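You operate a simulated robot arm through the tools that you are given. There is no shell and no other tool.

You run a simulated robot arm. Do the job below in one go: nothing can be reset, and whatever is moved stays where it is left.

TASK
Work out 2 times 1.50 on the adding machine.
Fine: clear the old total first; use the repeat switch and leave it on.
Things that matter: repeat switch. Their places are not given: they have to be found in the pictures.

The check looks at the end state, three seconds after you hand in, the way a careful person would. Anything else that was tipped, shoved, dropped, spilled or broken makes it a failure.

THE ROBOT
A 7-joint arm with a two-finger gripper, fixed in place. Base frame: the origin is at the foot of the arm, x ahead of it, y to its left, z up. Units: mm, degrees, N and s.
With the tool pointing down near the work surface it reaches from about 340 to 720 mm from the base axis. Its first joint turns from -66.0 to 66.0 degrees. Payload 2.45 kg.
The tool frame sits at the grasp point between the pads (the TCP): z along the fingers, y along the line on which they close. The tips reach 26 mm beyond it. Largest opening 96 mm; the body of the gripper starts 69 mm behind the TCP.
Orientation is that of the tool frame in the base frame, as [roll, pitch, yaw] about the fixed x, y, z axes, in that order (R = Rz(yaw) Ry(pitch) Rx(roll)). With the fingers straight down and closing along the base's y, the tool's x points along the base's -x, its y along +y and its z along -z.

THE INTERFACE
- The arm moves only by the tool jog_arm. Its argument "rows" is a list of rows, each an object (a shift or turn left out is 0, a gripper value left out holds the last) with "slide": the shift along the base's x, y, z in cm, a list of three; "angular": the turn, a rotation vector about the base's x, y, z in degrees, a list of three. In form: [{"slide": [dx, dy, dz], "angular": [wx, wy, wz]}, ...]. A call has 1 to 20 rows; each row shifts and turns the commanded pose from where the row before left it. "hand" is the finger opening in cm, from 0 to 9.6, set as the call begins (left out, the last holds). Rows are played at 5 a second. More than 50 mm and 8.6 degrees between two rows, or a gripper value outside its range, and nothing of the call is played. A pose out of reach is approached as far as the arm can. The call stops where the force on the tool passes 40 N (or 10 N more than at its start, if that is more) or the arm is blocked; 0.2 s more then pass. Each finger halts on what it meets, pressing with about 38 N; the grip force reading is that of the motor and also rises with nothing between the fingers. The clock runs only during rows and for 0.2 s after the last one: add rows that do not move to give the fingers time. The reply holds the time, the measured pose of the TCP, the force on the tool along the base axes, the opening and the grip force, in the units named above and with some noise, with the torque about the TCP (base axes, N m) and any sound that the robot's microphone picked up, and new pictures: "show" is both (left out), scene, wrist or none.
- Cameras (640 x 400 px; columns grow to the right, rows downward): "scene" is fixed at [164.9, -396, 1409.3]; the picture's right is [0.75, -0.66, 0.00], its down [-0.42, -0.48, -0.77] and it looks along [0.51, 0.58, -0.64] (base axes); focal length 310 px, centre (320, 200). "wrist" rides on the gripper at [82, 3, -98] in the tool frame; the picture's right is [-0.04, 1.00, 0.00], its down [-0.73, -0.03, -0.68] and it looks along [-0.68, -0.03, 0.73] (tool axes); focal length 256 px, centre (320, 200).
- measure_at(camera, pixels): there is no depth. For up to 12 entries [column, row, z] of the newest picture of that camera ("zoom" is the newest enlarged one), the place [x, y] in the base frame at which the ray of that pixel passes the height z, good to about 2 mm, but the place of the scene camera against the robot may be out by one fixed shift of up to 12 mm in any direction. It takes no simulated time.
- inspect(camera, box): a new picture of the part [left, top, right, bottom] of that camera's present view, enlarged. It takes no simulated time.
- sign_off(): hands the job in; it is judged then, once.

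Unless the task says otherwise, let go and move clear before handing in.

The tools are called as name(argument=value, ...) on one line, values as JSON. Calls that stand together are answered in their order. jog_arm: Moves the arm, as the interface text tells. Its arguments: {"type":"object","properties":{"rows":{"type":"array"},"hand":{"type":"number"},"show":{"type":"string","enum":["both","scene","wrist","none"]}},"required":["rows"]} The other tools are called the same way: measure_at (camera, pixels) gives the place at which the rays of pixels pass given heights; inspect (camera, box) takes an enlarged picture of a part of a camera's view; sign_off () hands the job in.

At the start:

```text
t: 0.0
ee_pos: [350.0, 4.2, 1103.4]
ee_rot: [179.9, 0.0, -179.9]
force: [-0.3, -0.5, 0.1]
moment: [-0.01, 0.02, -0.02]
opening: 96.2
gripper_force: 0.0
```

scene: 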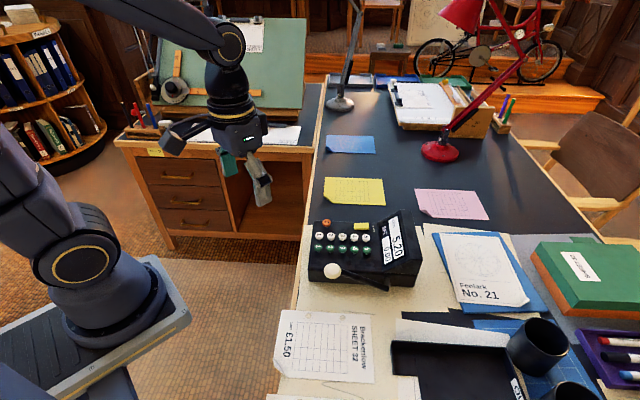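
wrist: 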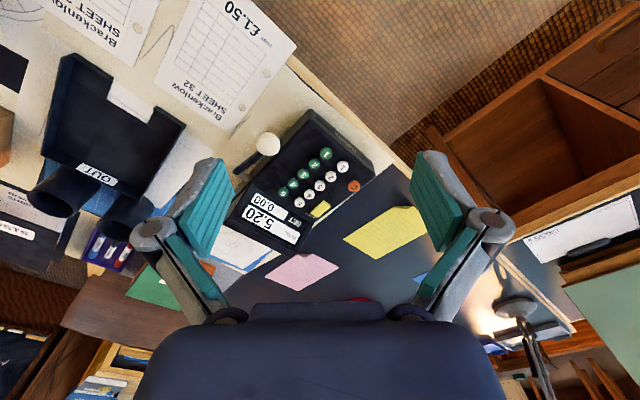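

The scene shows the adding machine at about (365,250), with a total of 5.20 on its display, and keys and a lever with a white knob on it. I'll enlarge both views to read the keys.

inspect(camera="scene", box=[290, 200, 440, 295])

inspect(camera="wrist", box=[220, 100, 380, 260])

```text
4.21 times, centred on (365, 248) of scene
```

zoom: 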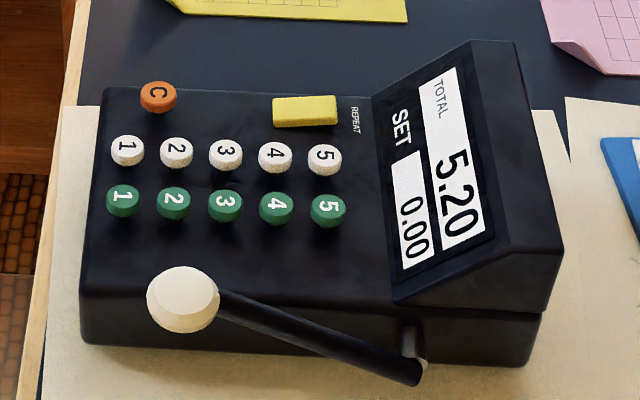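

```text
2.50 times, centred on (300, 180) of wrist
```

zoom: 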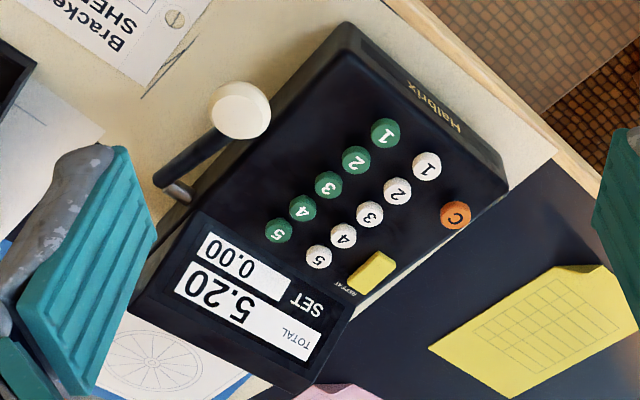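

The zoomed views show white keys 1-5, green keys 1-5, an orange C, a yellow REPEAT bar and a lever. I'll triangulate a few features using both cameras to get heights.

measure_at(camera="wrist", pixels=[[362, 186, 0], [362, 186, 200], [362, 186, 400], [328, 230, 0], [328, 230, 400], [334, 153, 0], [334, 153, 400], [268, 144, 0], [268, 144, 400]])

measure_at(camera="scene", pixels=[[327, 222.5, 0], [327, 222.5, 200], [327, 222.5, 400], [361, 226, 0], [361, 226, 400], [319, 248, 0], [319, 248, 400], [332, 270, 0], [332, 270, 400]])

```text
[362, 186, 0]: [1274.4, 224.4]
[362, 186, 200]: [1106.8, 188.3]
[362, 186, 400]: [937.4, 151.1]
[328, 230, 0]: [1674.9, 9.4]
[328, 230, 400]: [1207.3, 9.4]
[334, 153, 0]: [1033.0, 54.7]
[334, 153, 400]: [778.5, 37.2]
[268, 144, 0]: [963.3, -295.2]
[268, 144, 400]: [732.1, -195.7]
```

```text
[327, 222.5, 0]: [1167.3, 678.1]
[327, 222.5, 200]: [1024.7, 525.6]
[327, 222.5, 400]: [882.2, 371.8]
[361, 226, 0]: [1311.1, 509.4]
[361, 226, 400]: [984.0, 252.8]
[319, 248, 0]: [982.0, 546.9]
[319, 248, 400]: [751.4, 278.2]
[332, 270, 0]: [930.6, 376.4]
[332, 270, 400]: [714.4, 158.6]
```

Triangulation puts the key tops at z ≈ 785 and the knob at z ≈ 846. Next I'll measure all the keys at that height.

measure_at(camera="wrist", pixels=[[354, 186, 785], [321.6, 207.2, 785], [326, 152.8, 785], [283.2, 192.4, 785], [343, 166.4, 785], [299.6, 202.8, 785], [268, 144, 846], [316, 113, 785], [372, 172, 785], [251.6, 220.8, 800]])

measure_at(camera="scene", pixels=[[326.5, 223.5, 785], [361.4, 226.9, 785], [318, 248.2, 785], [366.7, 250.2, 785], [319, 236.3, 785], [366, 238.5, 785], [332.2, 271.8, 846], [314, 221.3, 780], [308, 271, 780], [386.6, 287.2, 780]])

```text
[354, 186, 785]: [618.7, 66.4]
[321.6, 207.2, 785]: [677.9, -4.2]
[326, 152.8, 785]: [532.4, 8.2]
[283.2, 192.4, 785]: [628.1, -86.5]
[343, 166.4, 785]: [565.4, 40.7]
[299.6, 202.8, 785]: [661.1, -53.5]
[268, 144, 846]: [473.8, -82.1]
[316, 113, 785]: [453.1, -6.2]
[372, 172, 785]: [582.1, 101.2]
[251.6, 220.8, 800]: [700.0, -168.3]
```

```text
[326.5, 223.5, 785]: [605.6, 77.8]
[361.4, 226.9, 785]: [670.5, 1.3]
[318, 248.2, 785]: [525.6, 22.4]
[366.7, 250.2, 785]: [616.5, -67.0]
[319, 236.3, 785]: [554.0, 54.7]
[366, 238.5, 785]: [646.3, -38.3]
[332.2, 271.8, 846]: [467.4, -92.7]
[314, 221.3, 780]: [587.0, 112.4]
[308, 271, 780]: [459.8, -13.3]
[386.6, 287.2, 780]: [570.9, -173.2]
```

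The key rows run along the base's (0.71,-0.71) direction, with 34 mm spacing. I'll turn the tool by -45° and drop closer for a better look from the machine's front end.

jog_arm(rows=[{"slide": [2, 1.4, -2], "angular": [0, 0, -7.5]}, {"slide": [2, 1.4, -2], "angular": [0, 0, -7.5]}, {"slide": [2, 1.4, -2], "angular": [0, 0, -7.5]}, {"slide": [2, 1.4, -2], "angular": [0, 0, -7.5]}, {"slide": [2, 1.4, -2], "angular": [0, 0, -7.5]}, {"slide": [2, 1.4, -2], "angular": [0, 0, -7.5]}, {}, {}], hand=0)

```text
t: 1.8
ee_pos: [470.9, 87.9, 985.4]
ee_rot: [180.0, 0.0, 134.9]
force: [-0.4, -0.6, -0.1]
moment: [0.0, -0.02, 0.03]
opening: 0.0
gripper_force: 28.4
```

scene: 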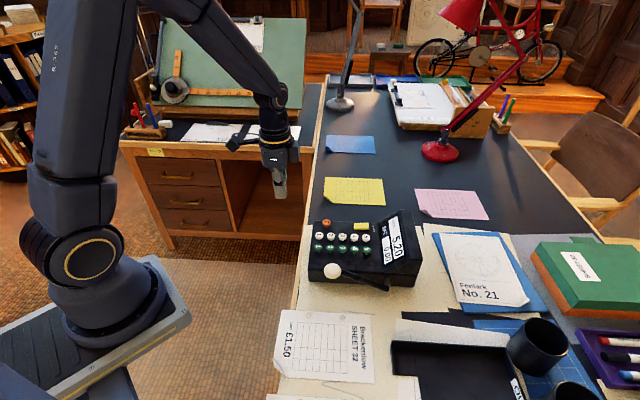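
wrist: 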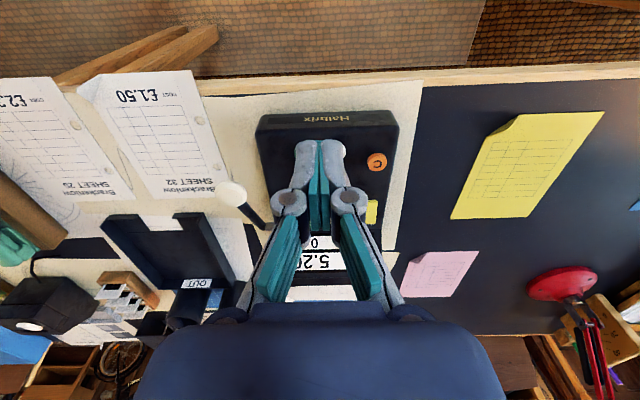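

The closed gripper hides the keys in the wrist view. I'll shift sideways along (+x,+y) and go lower, so the machine appears to the left of the fingers.

jog_arm(rows=[{"slide": [2.5, 2.5, -2]}, {"slide": [2.5, 2.5, -2]}, {"slide": [2.5, 2.5, -1]}, {}, {}], show="wrist")

inspect(camera="wrist", box=[80, 80, 340, 300])

```text
t: 3.0
ee_pos: [543.1, 161.8, 933.4]
ee_rot: [-180.0, 0.1, 135.0]
force: [-0.1, -0.2, -0.2]
moment: [0.01, 0.0, 0.0]
opening: 0.0
gripper_force: 28.0
```

wrist: 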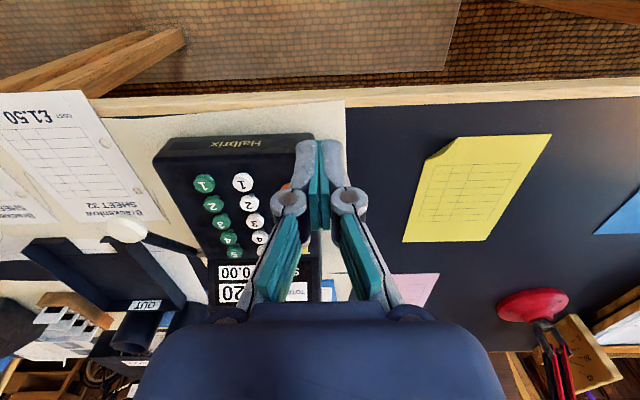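

```text
1.82 times, centred on (210, 190) of wrist
```

zoom: 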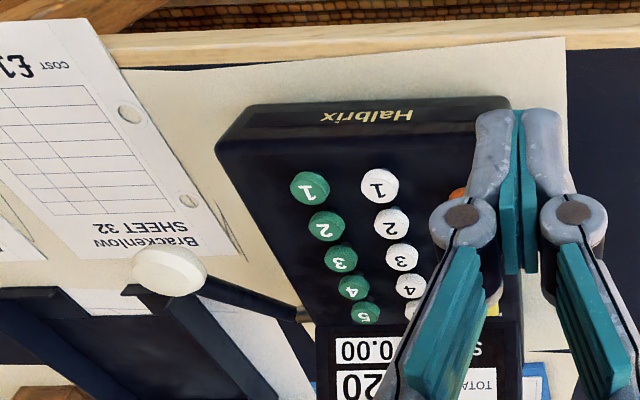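

From here the green and white columns are clear, and so are the knob and lever. I'll measure them in this zoom at several heights to triangulate against the first view.

measure_at(camera="zoom", pixels=[[309, 187, 785], [309, 187, 765], [379, 186, 785], [379, 186, 765], [365, 313, 785], [365, 313, 765], [410, 285, 765], [168, 271, 846], [168, 271, 826], [300, 315, 780], [250, 108, 775], [508, 102, 775]])

```text
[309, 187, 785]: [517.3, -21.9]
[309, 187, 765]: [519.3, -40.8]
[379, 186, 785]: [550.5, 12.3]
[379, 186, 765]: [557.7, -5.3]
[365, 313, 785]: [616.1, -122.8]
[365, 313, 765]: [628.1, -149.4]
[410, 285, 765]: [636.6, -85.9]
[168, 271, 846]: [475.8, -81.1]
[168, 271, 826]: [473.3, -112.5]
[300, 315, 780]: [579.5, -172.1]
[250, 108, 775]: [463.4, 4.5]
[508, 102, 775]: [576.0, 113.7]
```

Combined with the first view, this gives key tops at z ≈ 815: green1 (513,7), white1 (542,38), green5 (598,-79) and C ≈ (593,62). The knob is at (475,-82,846). I'll go above C with the closed fingers and check.

jog_arm(rows=[{"slide": [1.65, -3.3, -1]}, {"slide": [1.65, -3.3, -2]}, {"slide": [1.65, -3.38, -2.8]}, {}, {}])

inspect(camera="wrist", box=[200, 80, 440, 240])

inspect(camera="scene", box=[290, 190, 440, 295])

```text
t: 4.2
ee_pos: [593.8, 66.5, 875.6]
ee_rot: [-180.0, -0.1, 135.1]
force: [-0.3, -0.6, 0.2]
moment: [0.01, -0.02, 0.01]
opening: 0.0
gripper_force: 28.3
```

scene: 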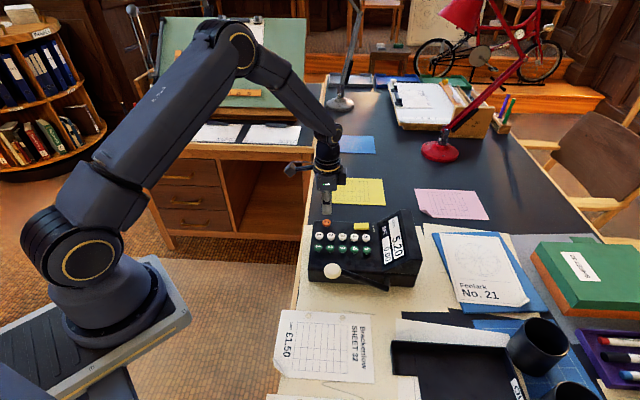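
wrist: 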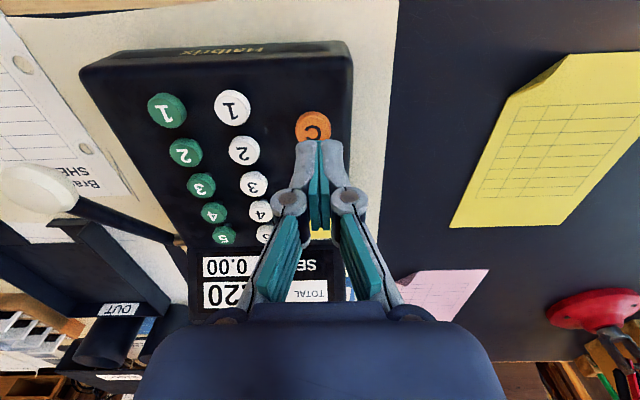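

```text
2.50 times, centred on (320, 160) of wrist
```

zoom: 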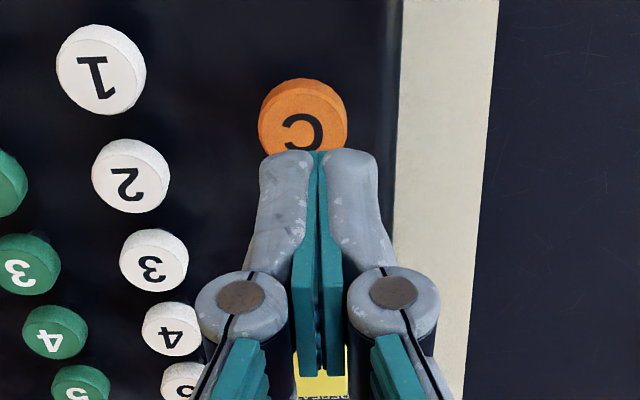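

```text
3.81 times, centred on (365, 242) of scene
```

zoom: 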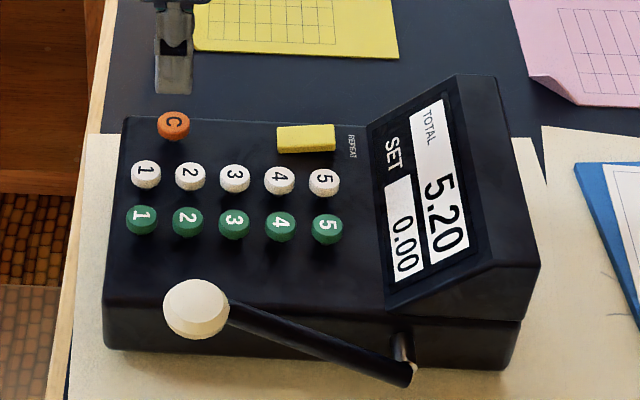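

The tip at (320,145) hovers next to the C key at (313,127). I'll measure all the key tops in this closer wrist view at z=815.

measure_at(camera="wrist", pixels=[[313, 126, 815], [313, 126, 805], [232, 107, 815], [243, 150, 815], [253, 184, 815], [167, 109, 815], [185, 152, 815], [214, 212, 815], [224, 235, 815], [38, 188, 846], [320, 143, 850]])

```text
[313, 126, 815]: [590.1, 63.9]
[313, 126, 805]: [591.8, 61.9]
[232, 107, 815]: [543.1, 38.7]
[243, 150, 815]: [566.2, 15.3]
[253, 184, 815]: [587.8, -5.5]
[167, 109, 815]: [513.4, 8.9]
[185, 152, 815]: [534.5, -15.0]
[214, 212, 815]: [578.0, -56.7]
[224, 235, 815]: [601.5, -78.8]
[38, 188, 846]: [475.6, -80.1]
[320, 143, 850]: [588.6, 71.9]
```

C centre is at (591,63,815). I'll align over it and descend to about 2 mm above.

jog_arm(rows=[{"slide": [-0.28, -0.35, -1.2]}, {"slide": [0, 0, -1.5]}, {"slide": [0, 0, -0.5]}, {}, {}])

inspect(camera="wrist", box=[200, 80, 440, 240])

```text
t: 5.4
ee_pos: [592.0, 61.5, 843.8]
ee_rot: [-180.0, 0.0, 135.0]
force: [0.4, 0.0, 0.3]
moment: [0.01, 0.02, 0.0]
opening: 6.3
gripper_force: 28.1
```

scene: 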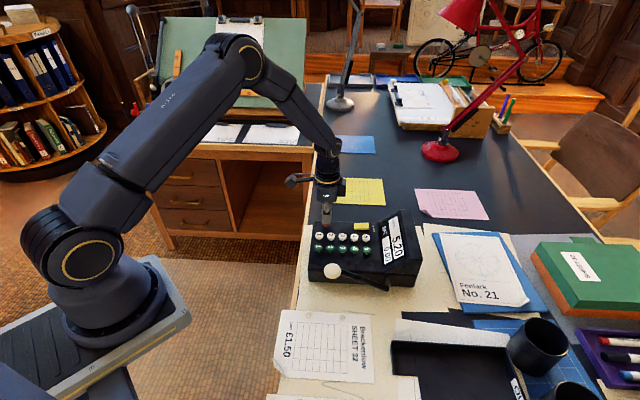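
wrist: 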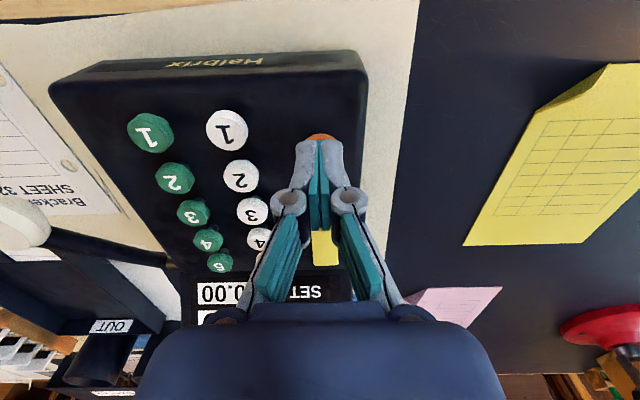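

```text
2.50 times, centred on (320, 160) of wrist
```

zoom: 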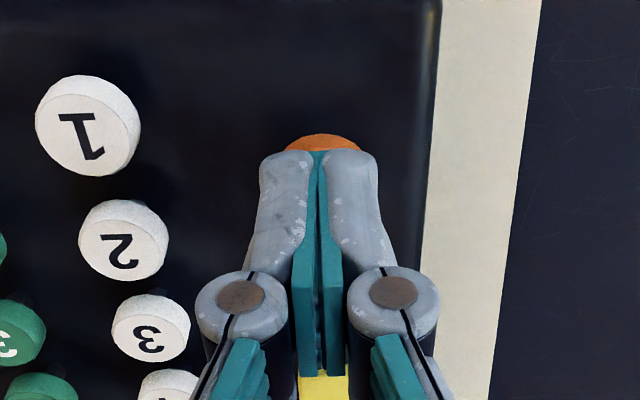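

The fingers are centred on C, with the orange rim showing at (320,137) and the tip at about z 818. I'll press down in 1 mm steps and watch the force.

jog_arm(rows=[{"slide": [0, 0, -0.1]}, {"slide": [0, 0, -0.1]}, {"slide": [0, 0, -0.1]}, {"slide": [0, 0, -0.1]}, {"slide": [0, 0, -0.1]}])

inspect(camera="scene", box=[290, 190, 440, 295])

```text
t: 6.6
ee_pos: [592.4, 61.2, 839.3]
ee_rot: [180.0, 0.0, 135.0]
force: [-1.8, 0.4, 2.6]
moment: [-0.01, 0.03, -0.01]
opening: 6.2
gripper_force: 28.4
heard: click
```

scene: 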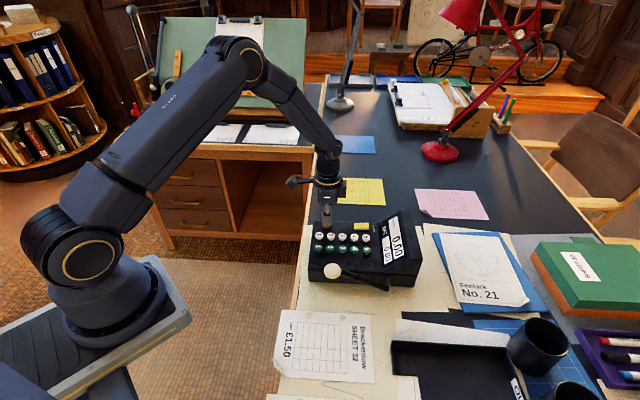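
wrist: 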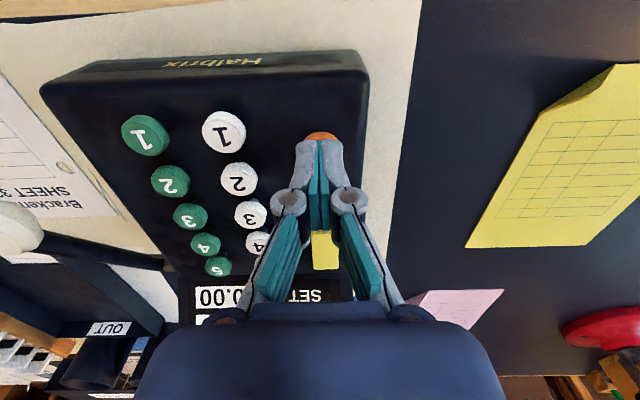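

```text
3.81 times, centred on (365, 242) of scene
```

zoom: 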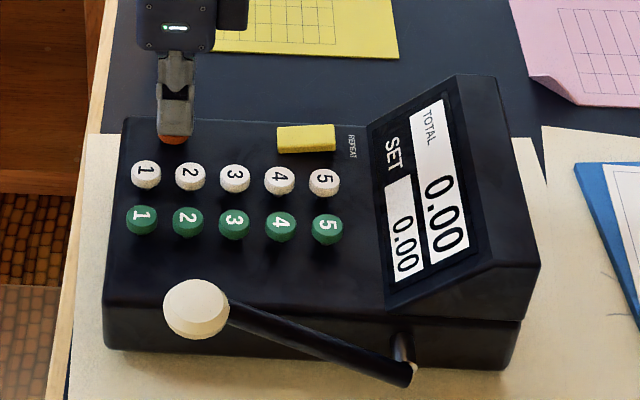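

The total now reads 0.00 after the click, so C has cleared it. I'll lift off and move to the side to look at the yellow REPEAT switch.

jog_arm(rows=[{"slide": [0, 0, 1.5]}, {"slide": [0, 0, 2.0]}, {"slide": [3, 3, 1]}, {"slide": [3, 3, 1]}, {}, {}], show="wrist")

inspect(camera="wrist", box=[190, 130, 310, 290])

inspect(camera="scene", box=[340, 210, 400, 250])

```text
t: 8.0
ee_pos: [651.0, 121.1, 894.0]
ee_rot: [-180.0, 0.0, 135.1]
force: [0.0, 0.5, 0.4]
moment: [-0.02, 0.02, -0.02]
opening: 0.0
gripper_force: 29.0
```

wrist: 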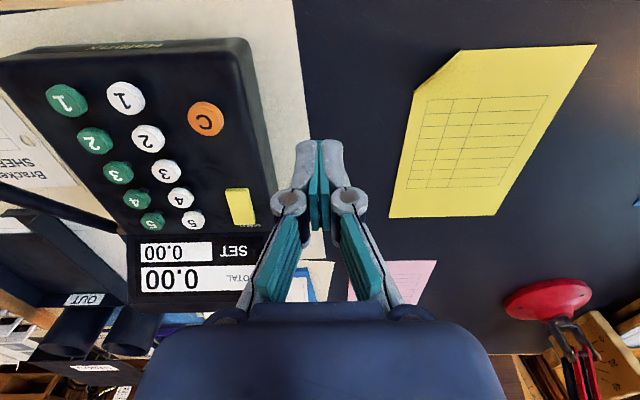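

```text
2.50 times, centred on (250, 210) of wrist
```

zoom: 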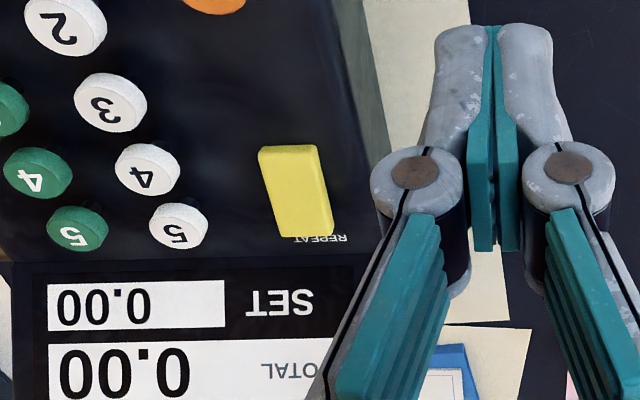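

```text
10.00 times, centred on (370, 230) of scene
```

zoom: 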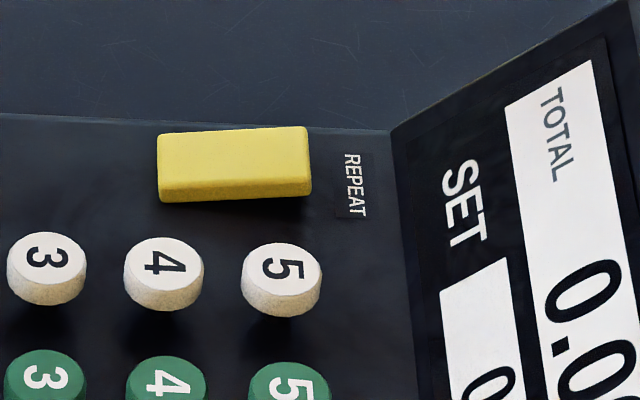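

The yellow rocker's REPEAT end is tilted up, with a shadow under it at zoom (280,210), and its near end is down. It needs pressing at the REPEAT end, so I'll measure its ends.

inspect(camera="wrist", box=[190, 130, 310, 290])

measure_at(camera="scene", pixels=[[353.7, 229, 815], [367.2, 227.8, 820], [367.2, 227.8, 815]])

measure_at(camera="wrist", pixels=[[226.5, 190, 812], [248, 189, 812], [233, 223, 820], [254, 222, 820], [254, 222, 812], [233, 223, 812], [126, 98, 815], [206, 119, 815], [192, 220, 815], [152, 222, 815]])

```text
2.50 times, centred on (250, 210) of wrist
```

zoom: 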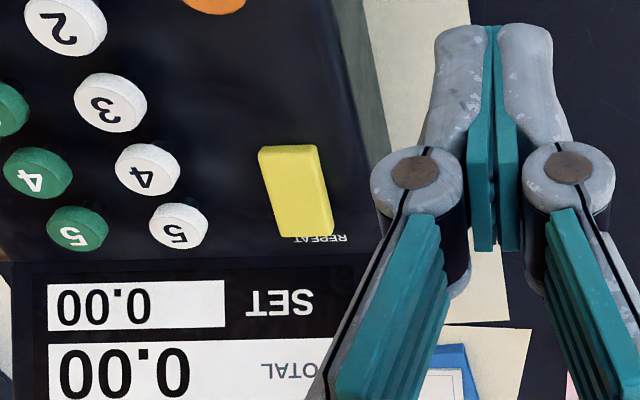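

```text
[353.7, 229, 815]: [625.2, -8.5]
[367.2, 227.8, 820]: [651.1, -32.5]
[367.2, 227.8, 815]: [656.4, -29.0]
```

```text
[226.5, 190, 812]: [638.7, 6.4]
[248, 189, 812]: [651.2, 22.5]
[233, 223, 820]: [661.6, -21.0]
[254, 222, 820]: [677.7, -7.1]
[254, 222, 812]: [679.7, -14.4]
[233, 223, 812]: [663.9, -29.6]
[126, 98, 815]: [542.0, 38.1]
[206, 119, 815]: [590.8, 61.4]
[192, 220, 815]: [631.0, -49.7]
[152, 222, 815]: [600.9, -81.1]
```

The REPEAT end of the rocker works out at about (670,-17), z ≈ 816, with ~20 mm to the foot of the display housing. I'll move above it, staying high, and check the picture.

jog_arm(rows=[{"slide": [0.5, -3.5, 0]}, {"slide": [0.5, -3.5, 0]}, {"slide": [0.5, -3.5, 0]}, {"slide": [0.4, -3.3, 0]}, {"slide": [0, 0, -1.5]}, {"slide": [0, 0, -1]}, {}, {}])

inspect(camera="wrist", box=[240, 80, 400, 240])

inspect(camera="scene", box=[330, 190, 420, 250])

```text
t: 9.8
ee_pos: [672.3, -18.1, 869.5]
ee_rot: [180.0, 0.0, 135.0]
force: [-0.5, -0.2, 0.2]
moment: [-0.04, -0.01, -0.01]
opening: 0.0
gripper_force: 28.1
```

scene: 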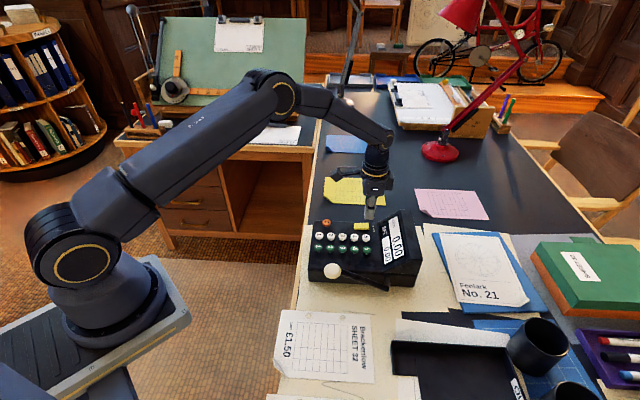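
wrist: 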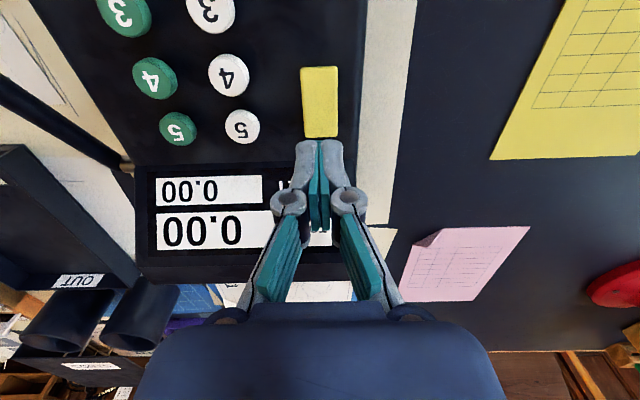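

```text
2.50 times, centred on (320, 160) of wrist
```

zoom: 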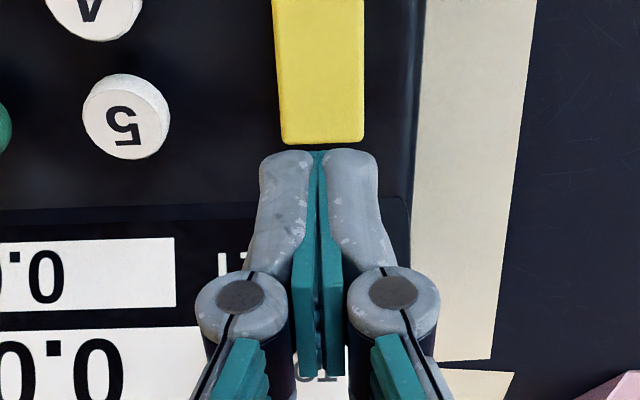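

```text
6.67 times, centred on (375, 220) of scene
```

zoom: 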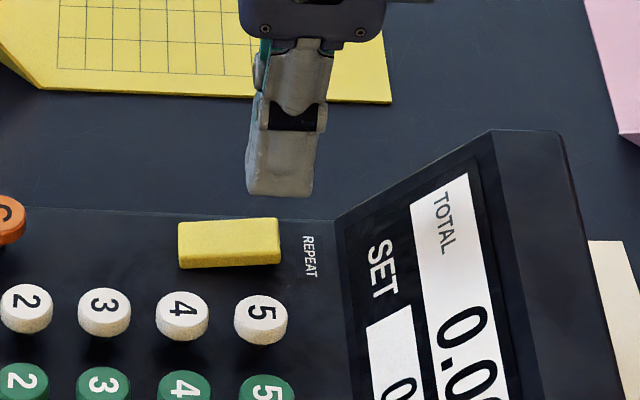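

measure_at(camera="wrist", pixels=[[319, 67, 812], [319, 67, 806], [320, 135, 816], [320, 135, 812], [242, 125, 815], [303, 139, 815], [338, 138, 815]])

```text
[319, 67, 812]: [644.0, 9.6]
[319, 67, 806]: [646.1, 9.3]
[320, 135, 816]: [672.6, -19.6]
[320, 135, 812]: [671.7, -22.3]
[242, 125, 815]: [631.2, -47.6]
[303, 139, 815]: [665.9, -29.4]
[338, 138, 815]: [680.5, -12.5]
```

The fingers sit right over the REPEAT end at (672,-20). I'll descend, then press in small steps.

jog_arm(rows=[{"slide": [0, 0, -1.2]}, {"slide": [0, 0, -0.9]}, {"slide": [0, 0, -0.2]}, {"slide": [0, 0, -0.1]}, {"slide": [0, 0, -0.1]}, {"slide": [0, 0, -0.1]}, {"slide": [0, 0, -0.1]}, {"slide": [0, 0, -0.1]}])

inspect(camera="scene", box=[330, 190, 420, 250])

```text
t: 11.6
ee_pos: [672.3, -17.9, 839.7]
ee_rot: [179.9, -0.1, 135.1]
force: [0.7, -1.0, 0.1]
moment: [-0.01, 0.0, -0.02]
opening: 0.0
gripper_force: 28.1
```

scene: 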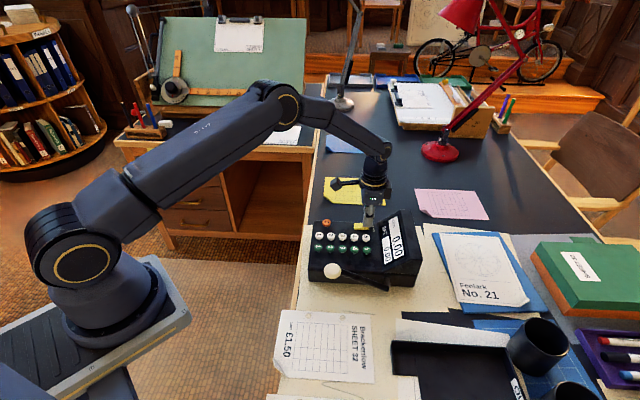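
wrist: 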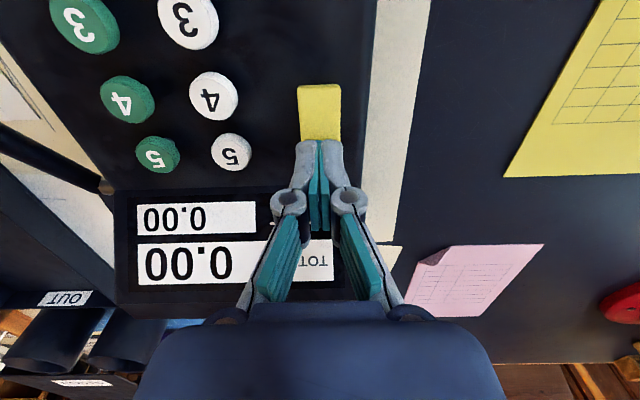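

```text
6.67 times, centred on (375, 220) of scene
```

zoom: 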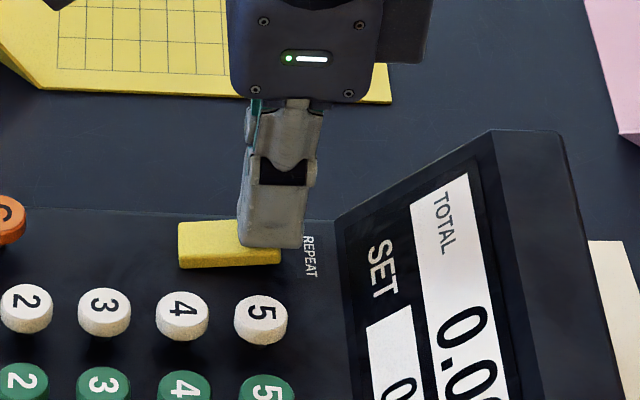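

The tip is at z ≈ 813.7 with no contact force yet. I'll keep pressing in small steps.

jog_arm(rows=[{"slide": [0, 0, -0.1]}, {"slide": [0, 0, -0.1]}, {"slide": [0, 0, -0.1]}, {"slide": [0, 0, -0.1]}, {}])

inspect(camera="scene", box=[330, 190, 420, 250])

```text
t: 12.8
ee_pos: [670.9, -17.8, 836.9]
ee_rot: [179.9, 0.0, 135.1]
force: [-0.4, -0.7, 1.2]
moment: [0.0, 0.0, 0.01]
opening: 6.2
gripper_force: 28.8
```

scene: 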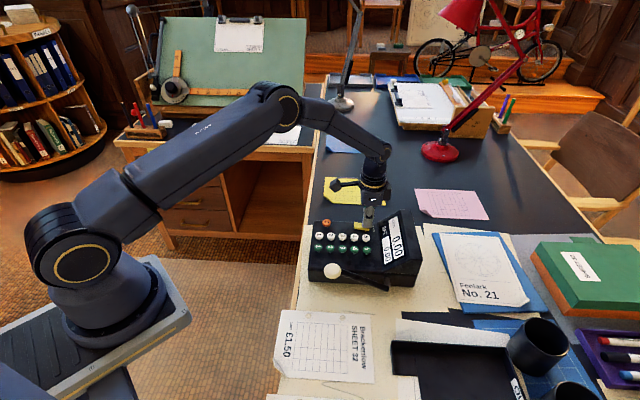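
wrist: 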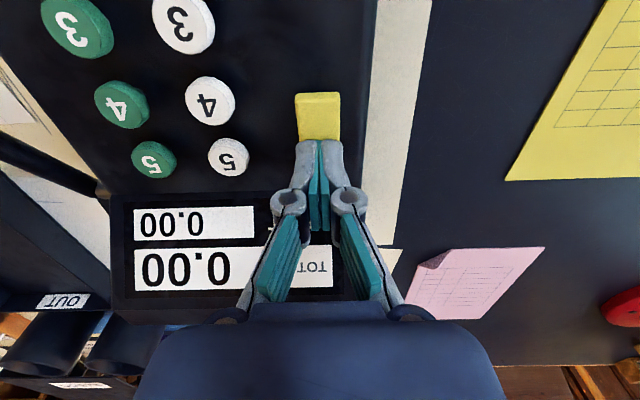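

```text
6.67 times, centred on (375, 220) of scene
```

zoom: 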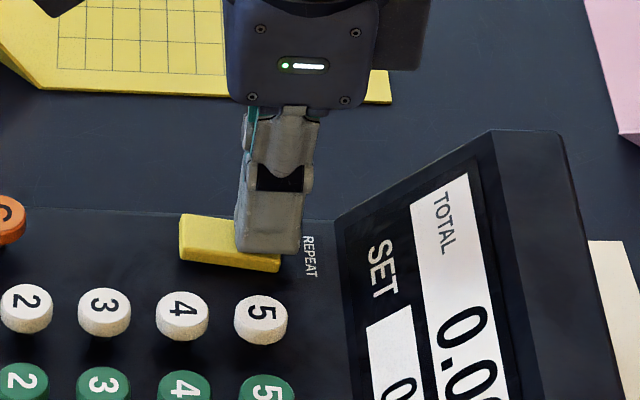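

Contact is light at 1.2 N, and the rocker has started to tilt, with its near end rising. I'll carry on until it clicks.

jog_arm(rows=[{"slide": [0, 0, -0.1]}, {"slide": [0, 0, -0.1]}, {"slide": [0, 0, -0.1]}, {}])

inspect(camera="scene", box=[330, 190, 420, 250])

```text
t: 13.8
ee_pos: [670.3, -17.8, 836.3]
ee_rot: [179.9, 0.1, 135.1]
force: [-11.5, 0.1, 34.1]
moment: [0.26, 0.56, 0.1]
opening: 6.3
gripper_force: 28.4
```

scene: 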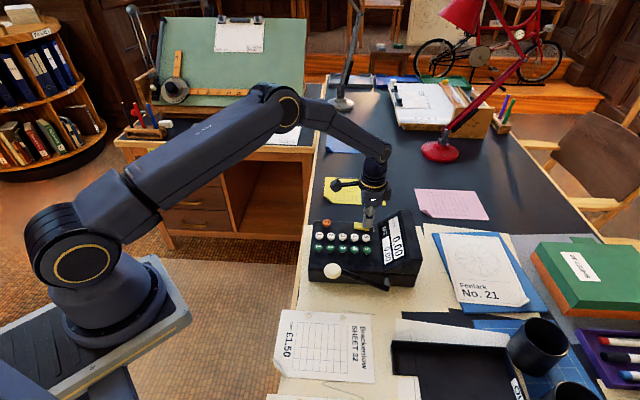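
wrist: 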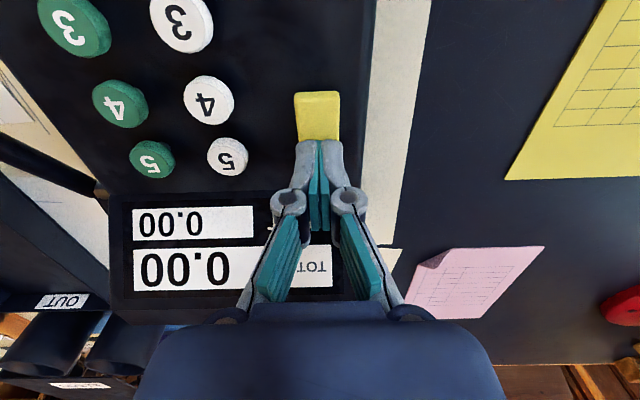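

```text
6.67 times, centred on (375, 220) of scene
```

zoom: 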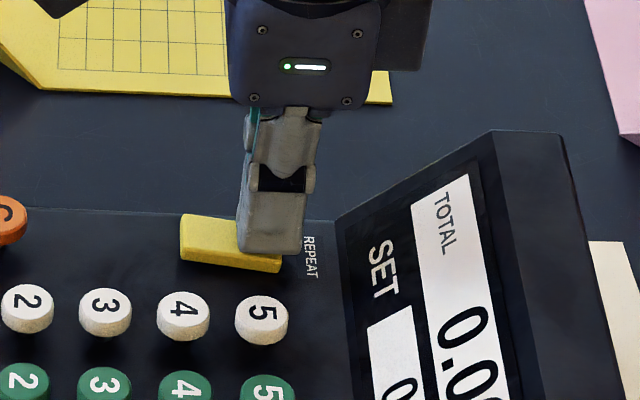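

The force jumped to 34 N, which means the end of travel. I'll lift off and see whether the rocker stays over.

jog_arm(rows=[{"slide": [0, 0, 0.3]}, {"slide": [0, 0, 1]}, {"slide": [0, 0, 2]}, {"slide": [0, 0, 1]}, {}])

inspect(camera="scene", box=[340, 210, 400, 250])

```text
t: 15.0
ee_pos: [669.1, -17.6, 876.8]
ee_rot: [-180.0, 0.1, 135.2]
force: [1.1, -0.6, 0.7]
moment: [0.02, -0.02, 0.03]
opening: 0.0
gripper_force: 28.5
```

scene: 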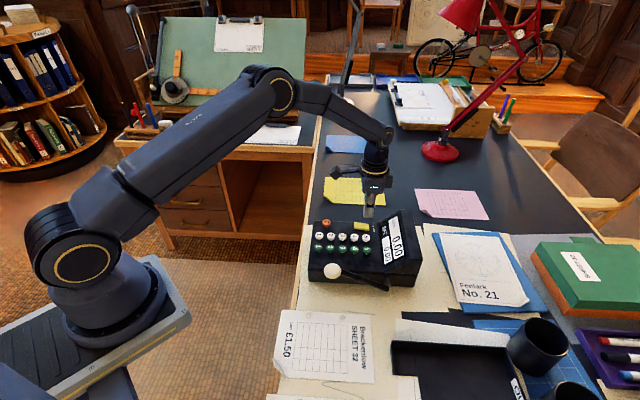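
wrist: 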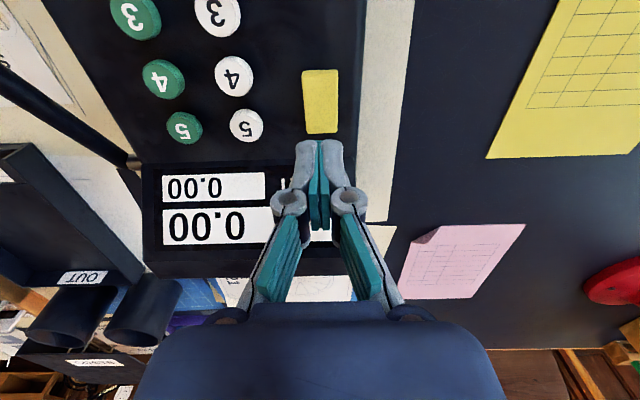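

```text
10.00 times, centred on (370, 230) of scene
```

zoom: 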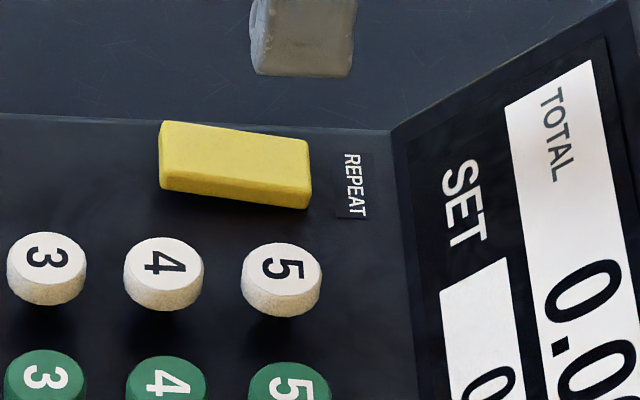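

The rocker now has its REPEAT end down and has stayed there, so repeat is on. Next I'll move above white 1 at (542,38.5).

jog_arm(rows=[{"slide": [-3.2, 1.4, 0]}, {"slide": [-3.2, 1.4, 0]}, {"slide": [-3.2, 1.4, 0]}, {"slide": [-3.1, 1.4, 0]}, {"slide": [0, 0, -1]}, {"slide": [0, 0, -1]}, {}, {}], show="wrist")

inspect(camera="wrist", box=[200, 80, 440, 240])

```text
t: 16.8
ee_pos: [543.1, 39.2, 856.8]
ee_rot: [-180.0, -0.1, 135.0]
force: [-0.8, -0.9, 0.3]
moment: [-0.01, 0.05, 0.0]
opening: 0.0
gripper_force: 27.8
```

wrist: 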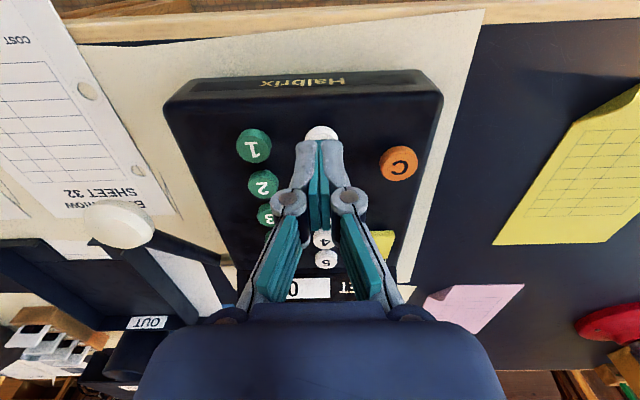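

```text
2.50 times, centred on (320, 160) of wrist
```

zoom: 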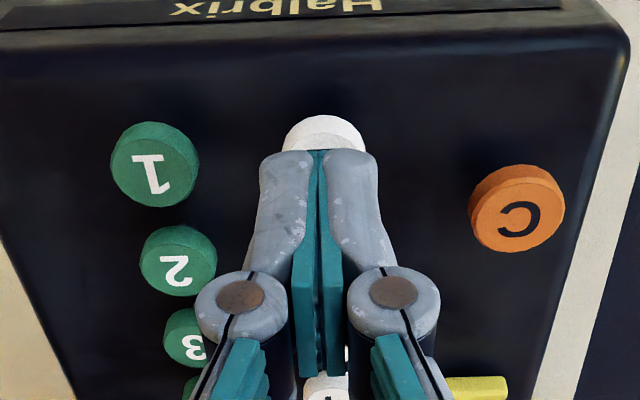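

The fingers are centred on white 1. I'll descend and press in 1 mm steps.

jog_arm(rows=[{"slide": [0, 0, -0.7]}, {"slide": [0, 0, -0.5]}, {"slide": [0, 0, -0.1]}, {"slide": [0, 0, -0.1]}, {"slide": [0, 0, -0.1]}, {"slide": [0, 0, -0.1]}, {"slide": [0, 0, -0.1]}, {"slide": [0, 0, -0.1]}], show="scene")

inspect(camera="scene", box=[290, 190, 440, 295])

```text
t: 18.6
ee_pos: [543.7, 37.4, 840.1]
ee_rot: [-179.9, 0.0, 135.0]
force: [-0.9, -0.1, 4.0]
moment: [0.0, 0.0, -0.02]
opening: 6.0
gripper_force: 28.3
heard: click
```

scene: 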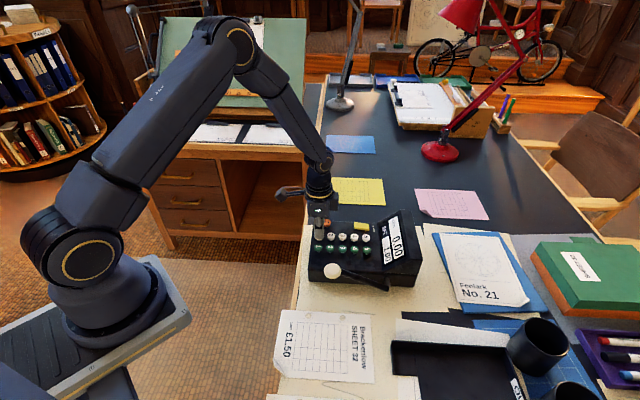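

```text
3.81 times, centred on (365, 242) of scene
```

zoom: 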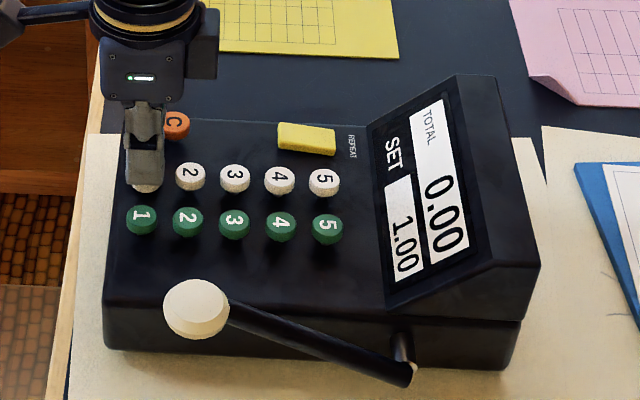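

SET reads 1.00. I'll lift and move above green 5 at (599,-79).

jog_arm(rows=[{"slide": [0, 0, 1.5]}, {"slide": [0, 0, 2]}, {"slide": [1.85, -3.9, 0]}, {"slide": [1.85, -3.9, 0]}, {"slide": [1.85, -3.85, 0]}, {"slide": [0, 0, -1.5]}, {}, {}], show="wrist")

inspect(camera="wrist", box=[200, 80, 440, 240])

```text
t: 20.4
ee_pos: [601.2, -78.6, 857.4]
ee_rot: [179.9, 0.1, 135.0]
force: [0.0, 0.7, 0.6]
moment: [0.01, 0.01, 0.0]
opening: 0.0
gripper_force: 28.4
```

wrist: 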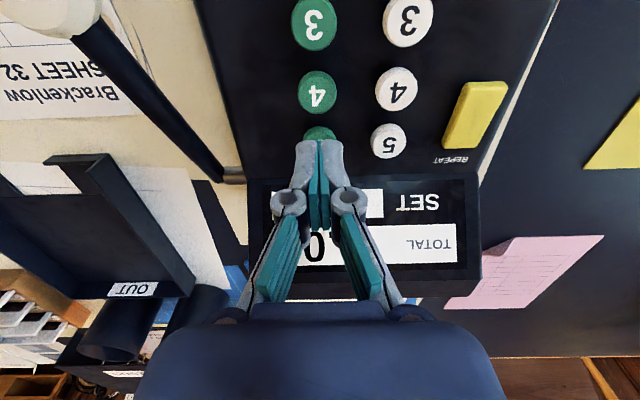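

```text
2.50 times, centred on (320, 160) of wrist
```

zoom: 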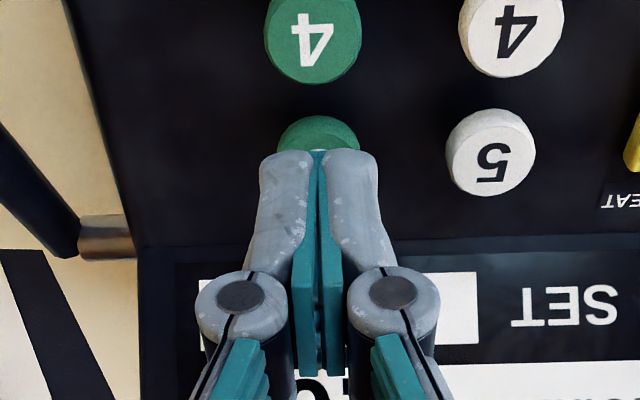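

The fingers are over green 5, with its rim visible at (318,132). I'll press down the same way.

jog_arm(rows=[{"slide": [-0.1, 0, -0.7]}, {"slide": [0, 0, -0.5]}, {"slide": [0, 0, -0.1]}, {"slide": [0, 0, -0.1]}, {"slide": [0, 0, -0.1]}, {"slide": [0, 0, -0.1]}, {"slide": [0, 0, -0.1]}, {"slide": [0, 0, -0.1]}], show="scene")

inspect(camera="scene", box=[290, 190, 440, 295])

```text
t: 22.2
ee_pos: [598.4, -79.6, 841.7]
ee_rot: [-179.9, 0.0, 135.0]
force: [-1.1, 1.7, 1.5]
moment: [0.01, 0.0, -0.01]
opening: 5.8
gripper_force: 28.5
```

scene: 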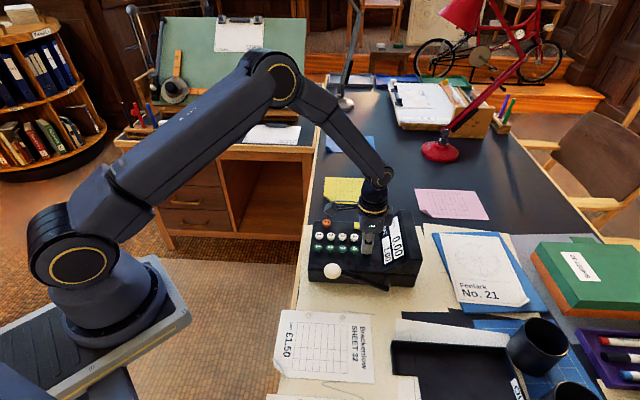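

```text
3.81 times, centred on (365, 242) of scene
```

zoom: 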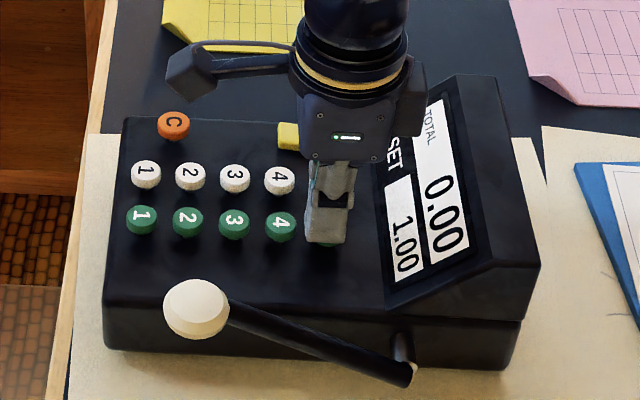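

There's contact at 1.5 N but no click yet. I'll press a little further.

jog_arm(rows=[{"slide": [0, 0, -0.1]}, {"slide": [0, 0, -0.1]}, {}], show="scene")

inspect(camera="scene", box=[290, 190, 440, 295])

```text
t: 23.0
ee_pos: [597.3, -78.9, 839.7]
ee_rot: [-180.0, 0.0, 134.9]
force: [-1.3, -1.3, 3.1]
moment: [-0.03, 0.01, -0.02]
opening: 6.0
gripper_force: 28.4
heard: click
```

scene: 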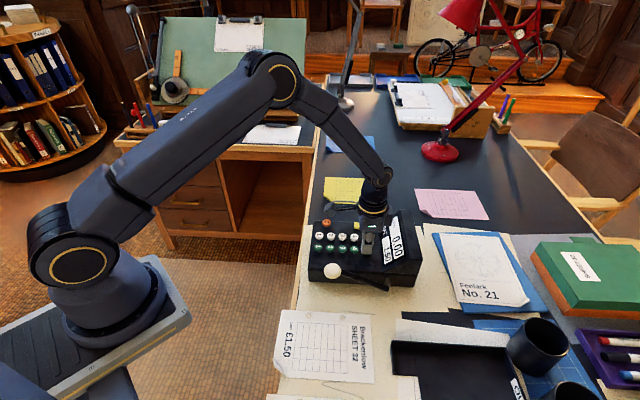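

```text
3.81 times, centred on (365, 242) of scene
```

zoom: 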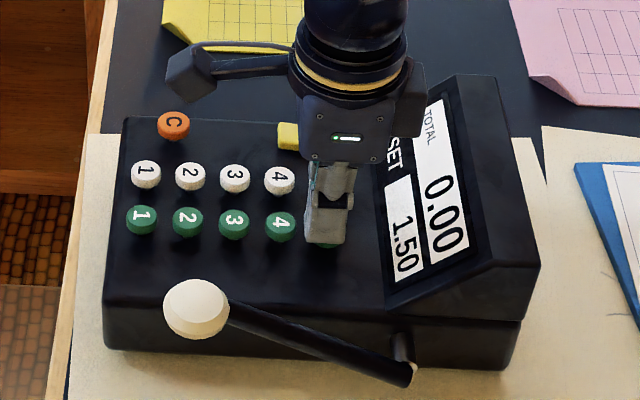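

SET now reads 1.50. I'll lift off and back away toward the machine's front and +v side to study the lever and its pivot.

jog_arm(rows=[{"slide": [0, 0, 1.5]}, {"slide": [0, 0, 3]}, {"slide": [1, 1, 3]}, {"slide": [1, 1, 3]}, {}, {}])

inspect(camera="wrist", box=[60, 20, 300, 240])

inspect(camera="scene", box=[310, 240, 430, 310])

```text
t: 24.4
ee_pos: [616.9, -60.1, 944.5]
ee_rot: [179.9, 0.0, 135.0]
force: [-0.8, -0.6, -0.3]
moment: [0.01, 0.03, 0.03]
opening: 0.0
gripper_force: 28.2
```

scene: 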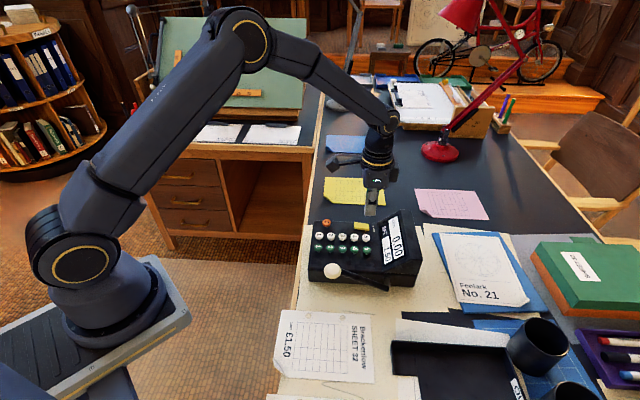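
wrist: 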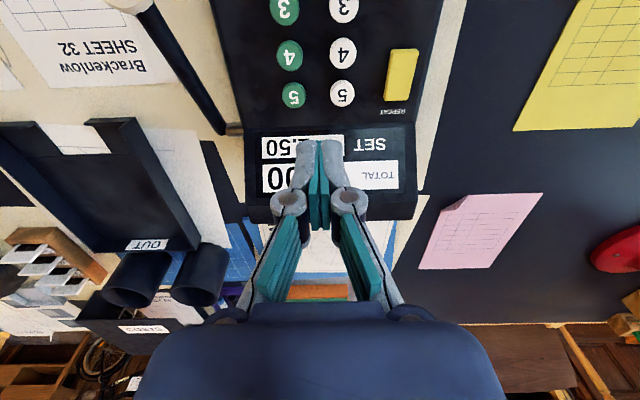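

```text
1.82 times, centred on (180, 130) of wrist
```

zoom: 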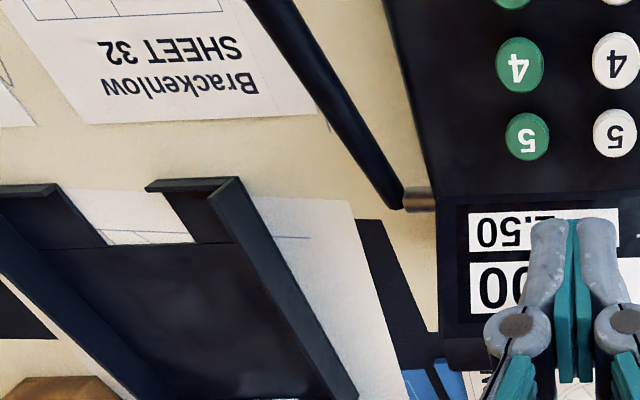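

```text
5.33 times, centred on (370, 275) of scene
```

zoom: 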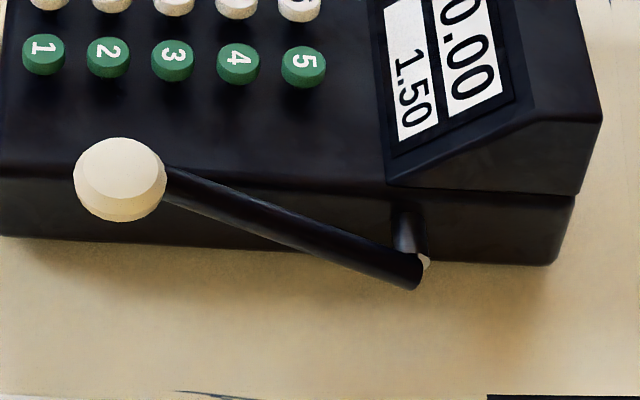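

The pivot shaft shows at zoom (418,198) and the lever foot at (405,200). I'll measure both, plus the knob, in the two cameras.

measure_at(camera="wrist", pixels=[[226, 130, 790], [226, 130, 770], [234, 129, 780], [133, 0, 846], [165, 30, 830]])

measure_at(camera="scene", pixels=[[386.9, 287.5, 790], [386.9, 287.5, 770], [332.5, 271, 846], [332.5, 271, 836]])

```text
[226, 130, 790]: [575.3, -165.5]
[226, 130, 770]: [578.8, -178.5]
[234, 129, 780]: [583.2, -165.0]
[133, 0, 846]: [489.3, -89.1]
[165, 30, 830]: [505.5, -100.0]
```

```text
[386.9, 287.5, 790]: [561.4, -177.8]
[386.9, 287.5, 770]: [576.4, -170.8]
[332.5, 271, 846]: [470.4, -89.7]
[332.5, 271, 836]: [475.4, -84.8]
```

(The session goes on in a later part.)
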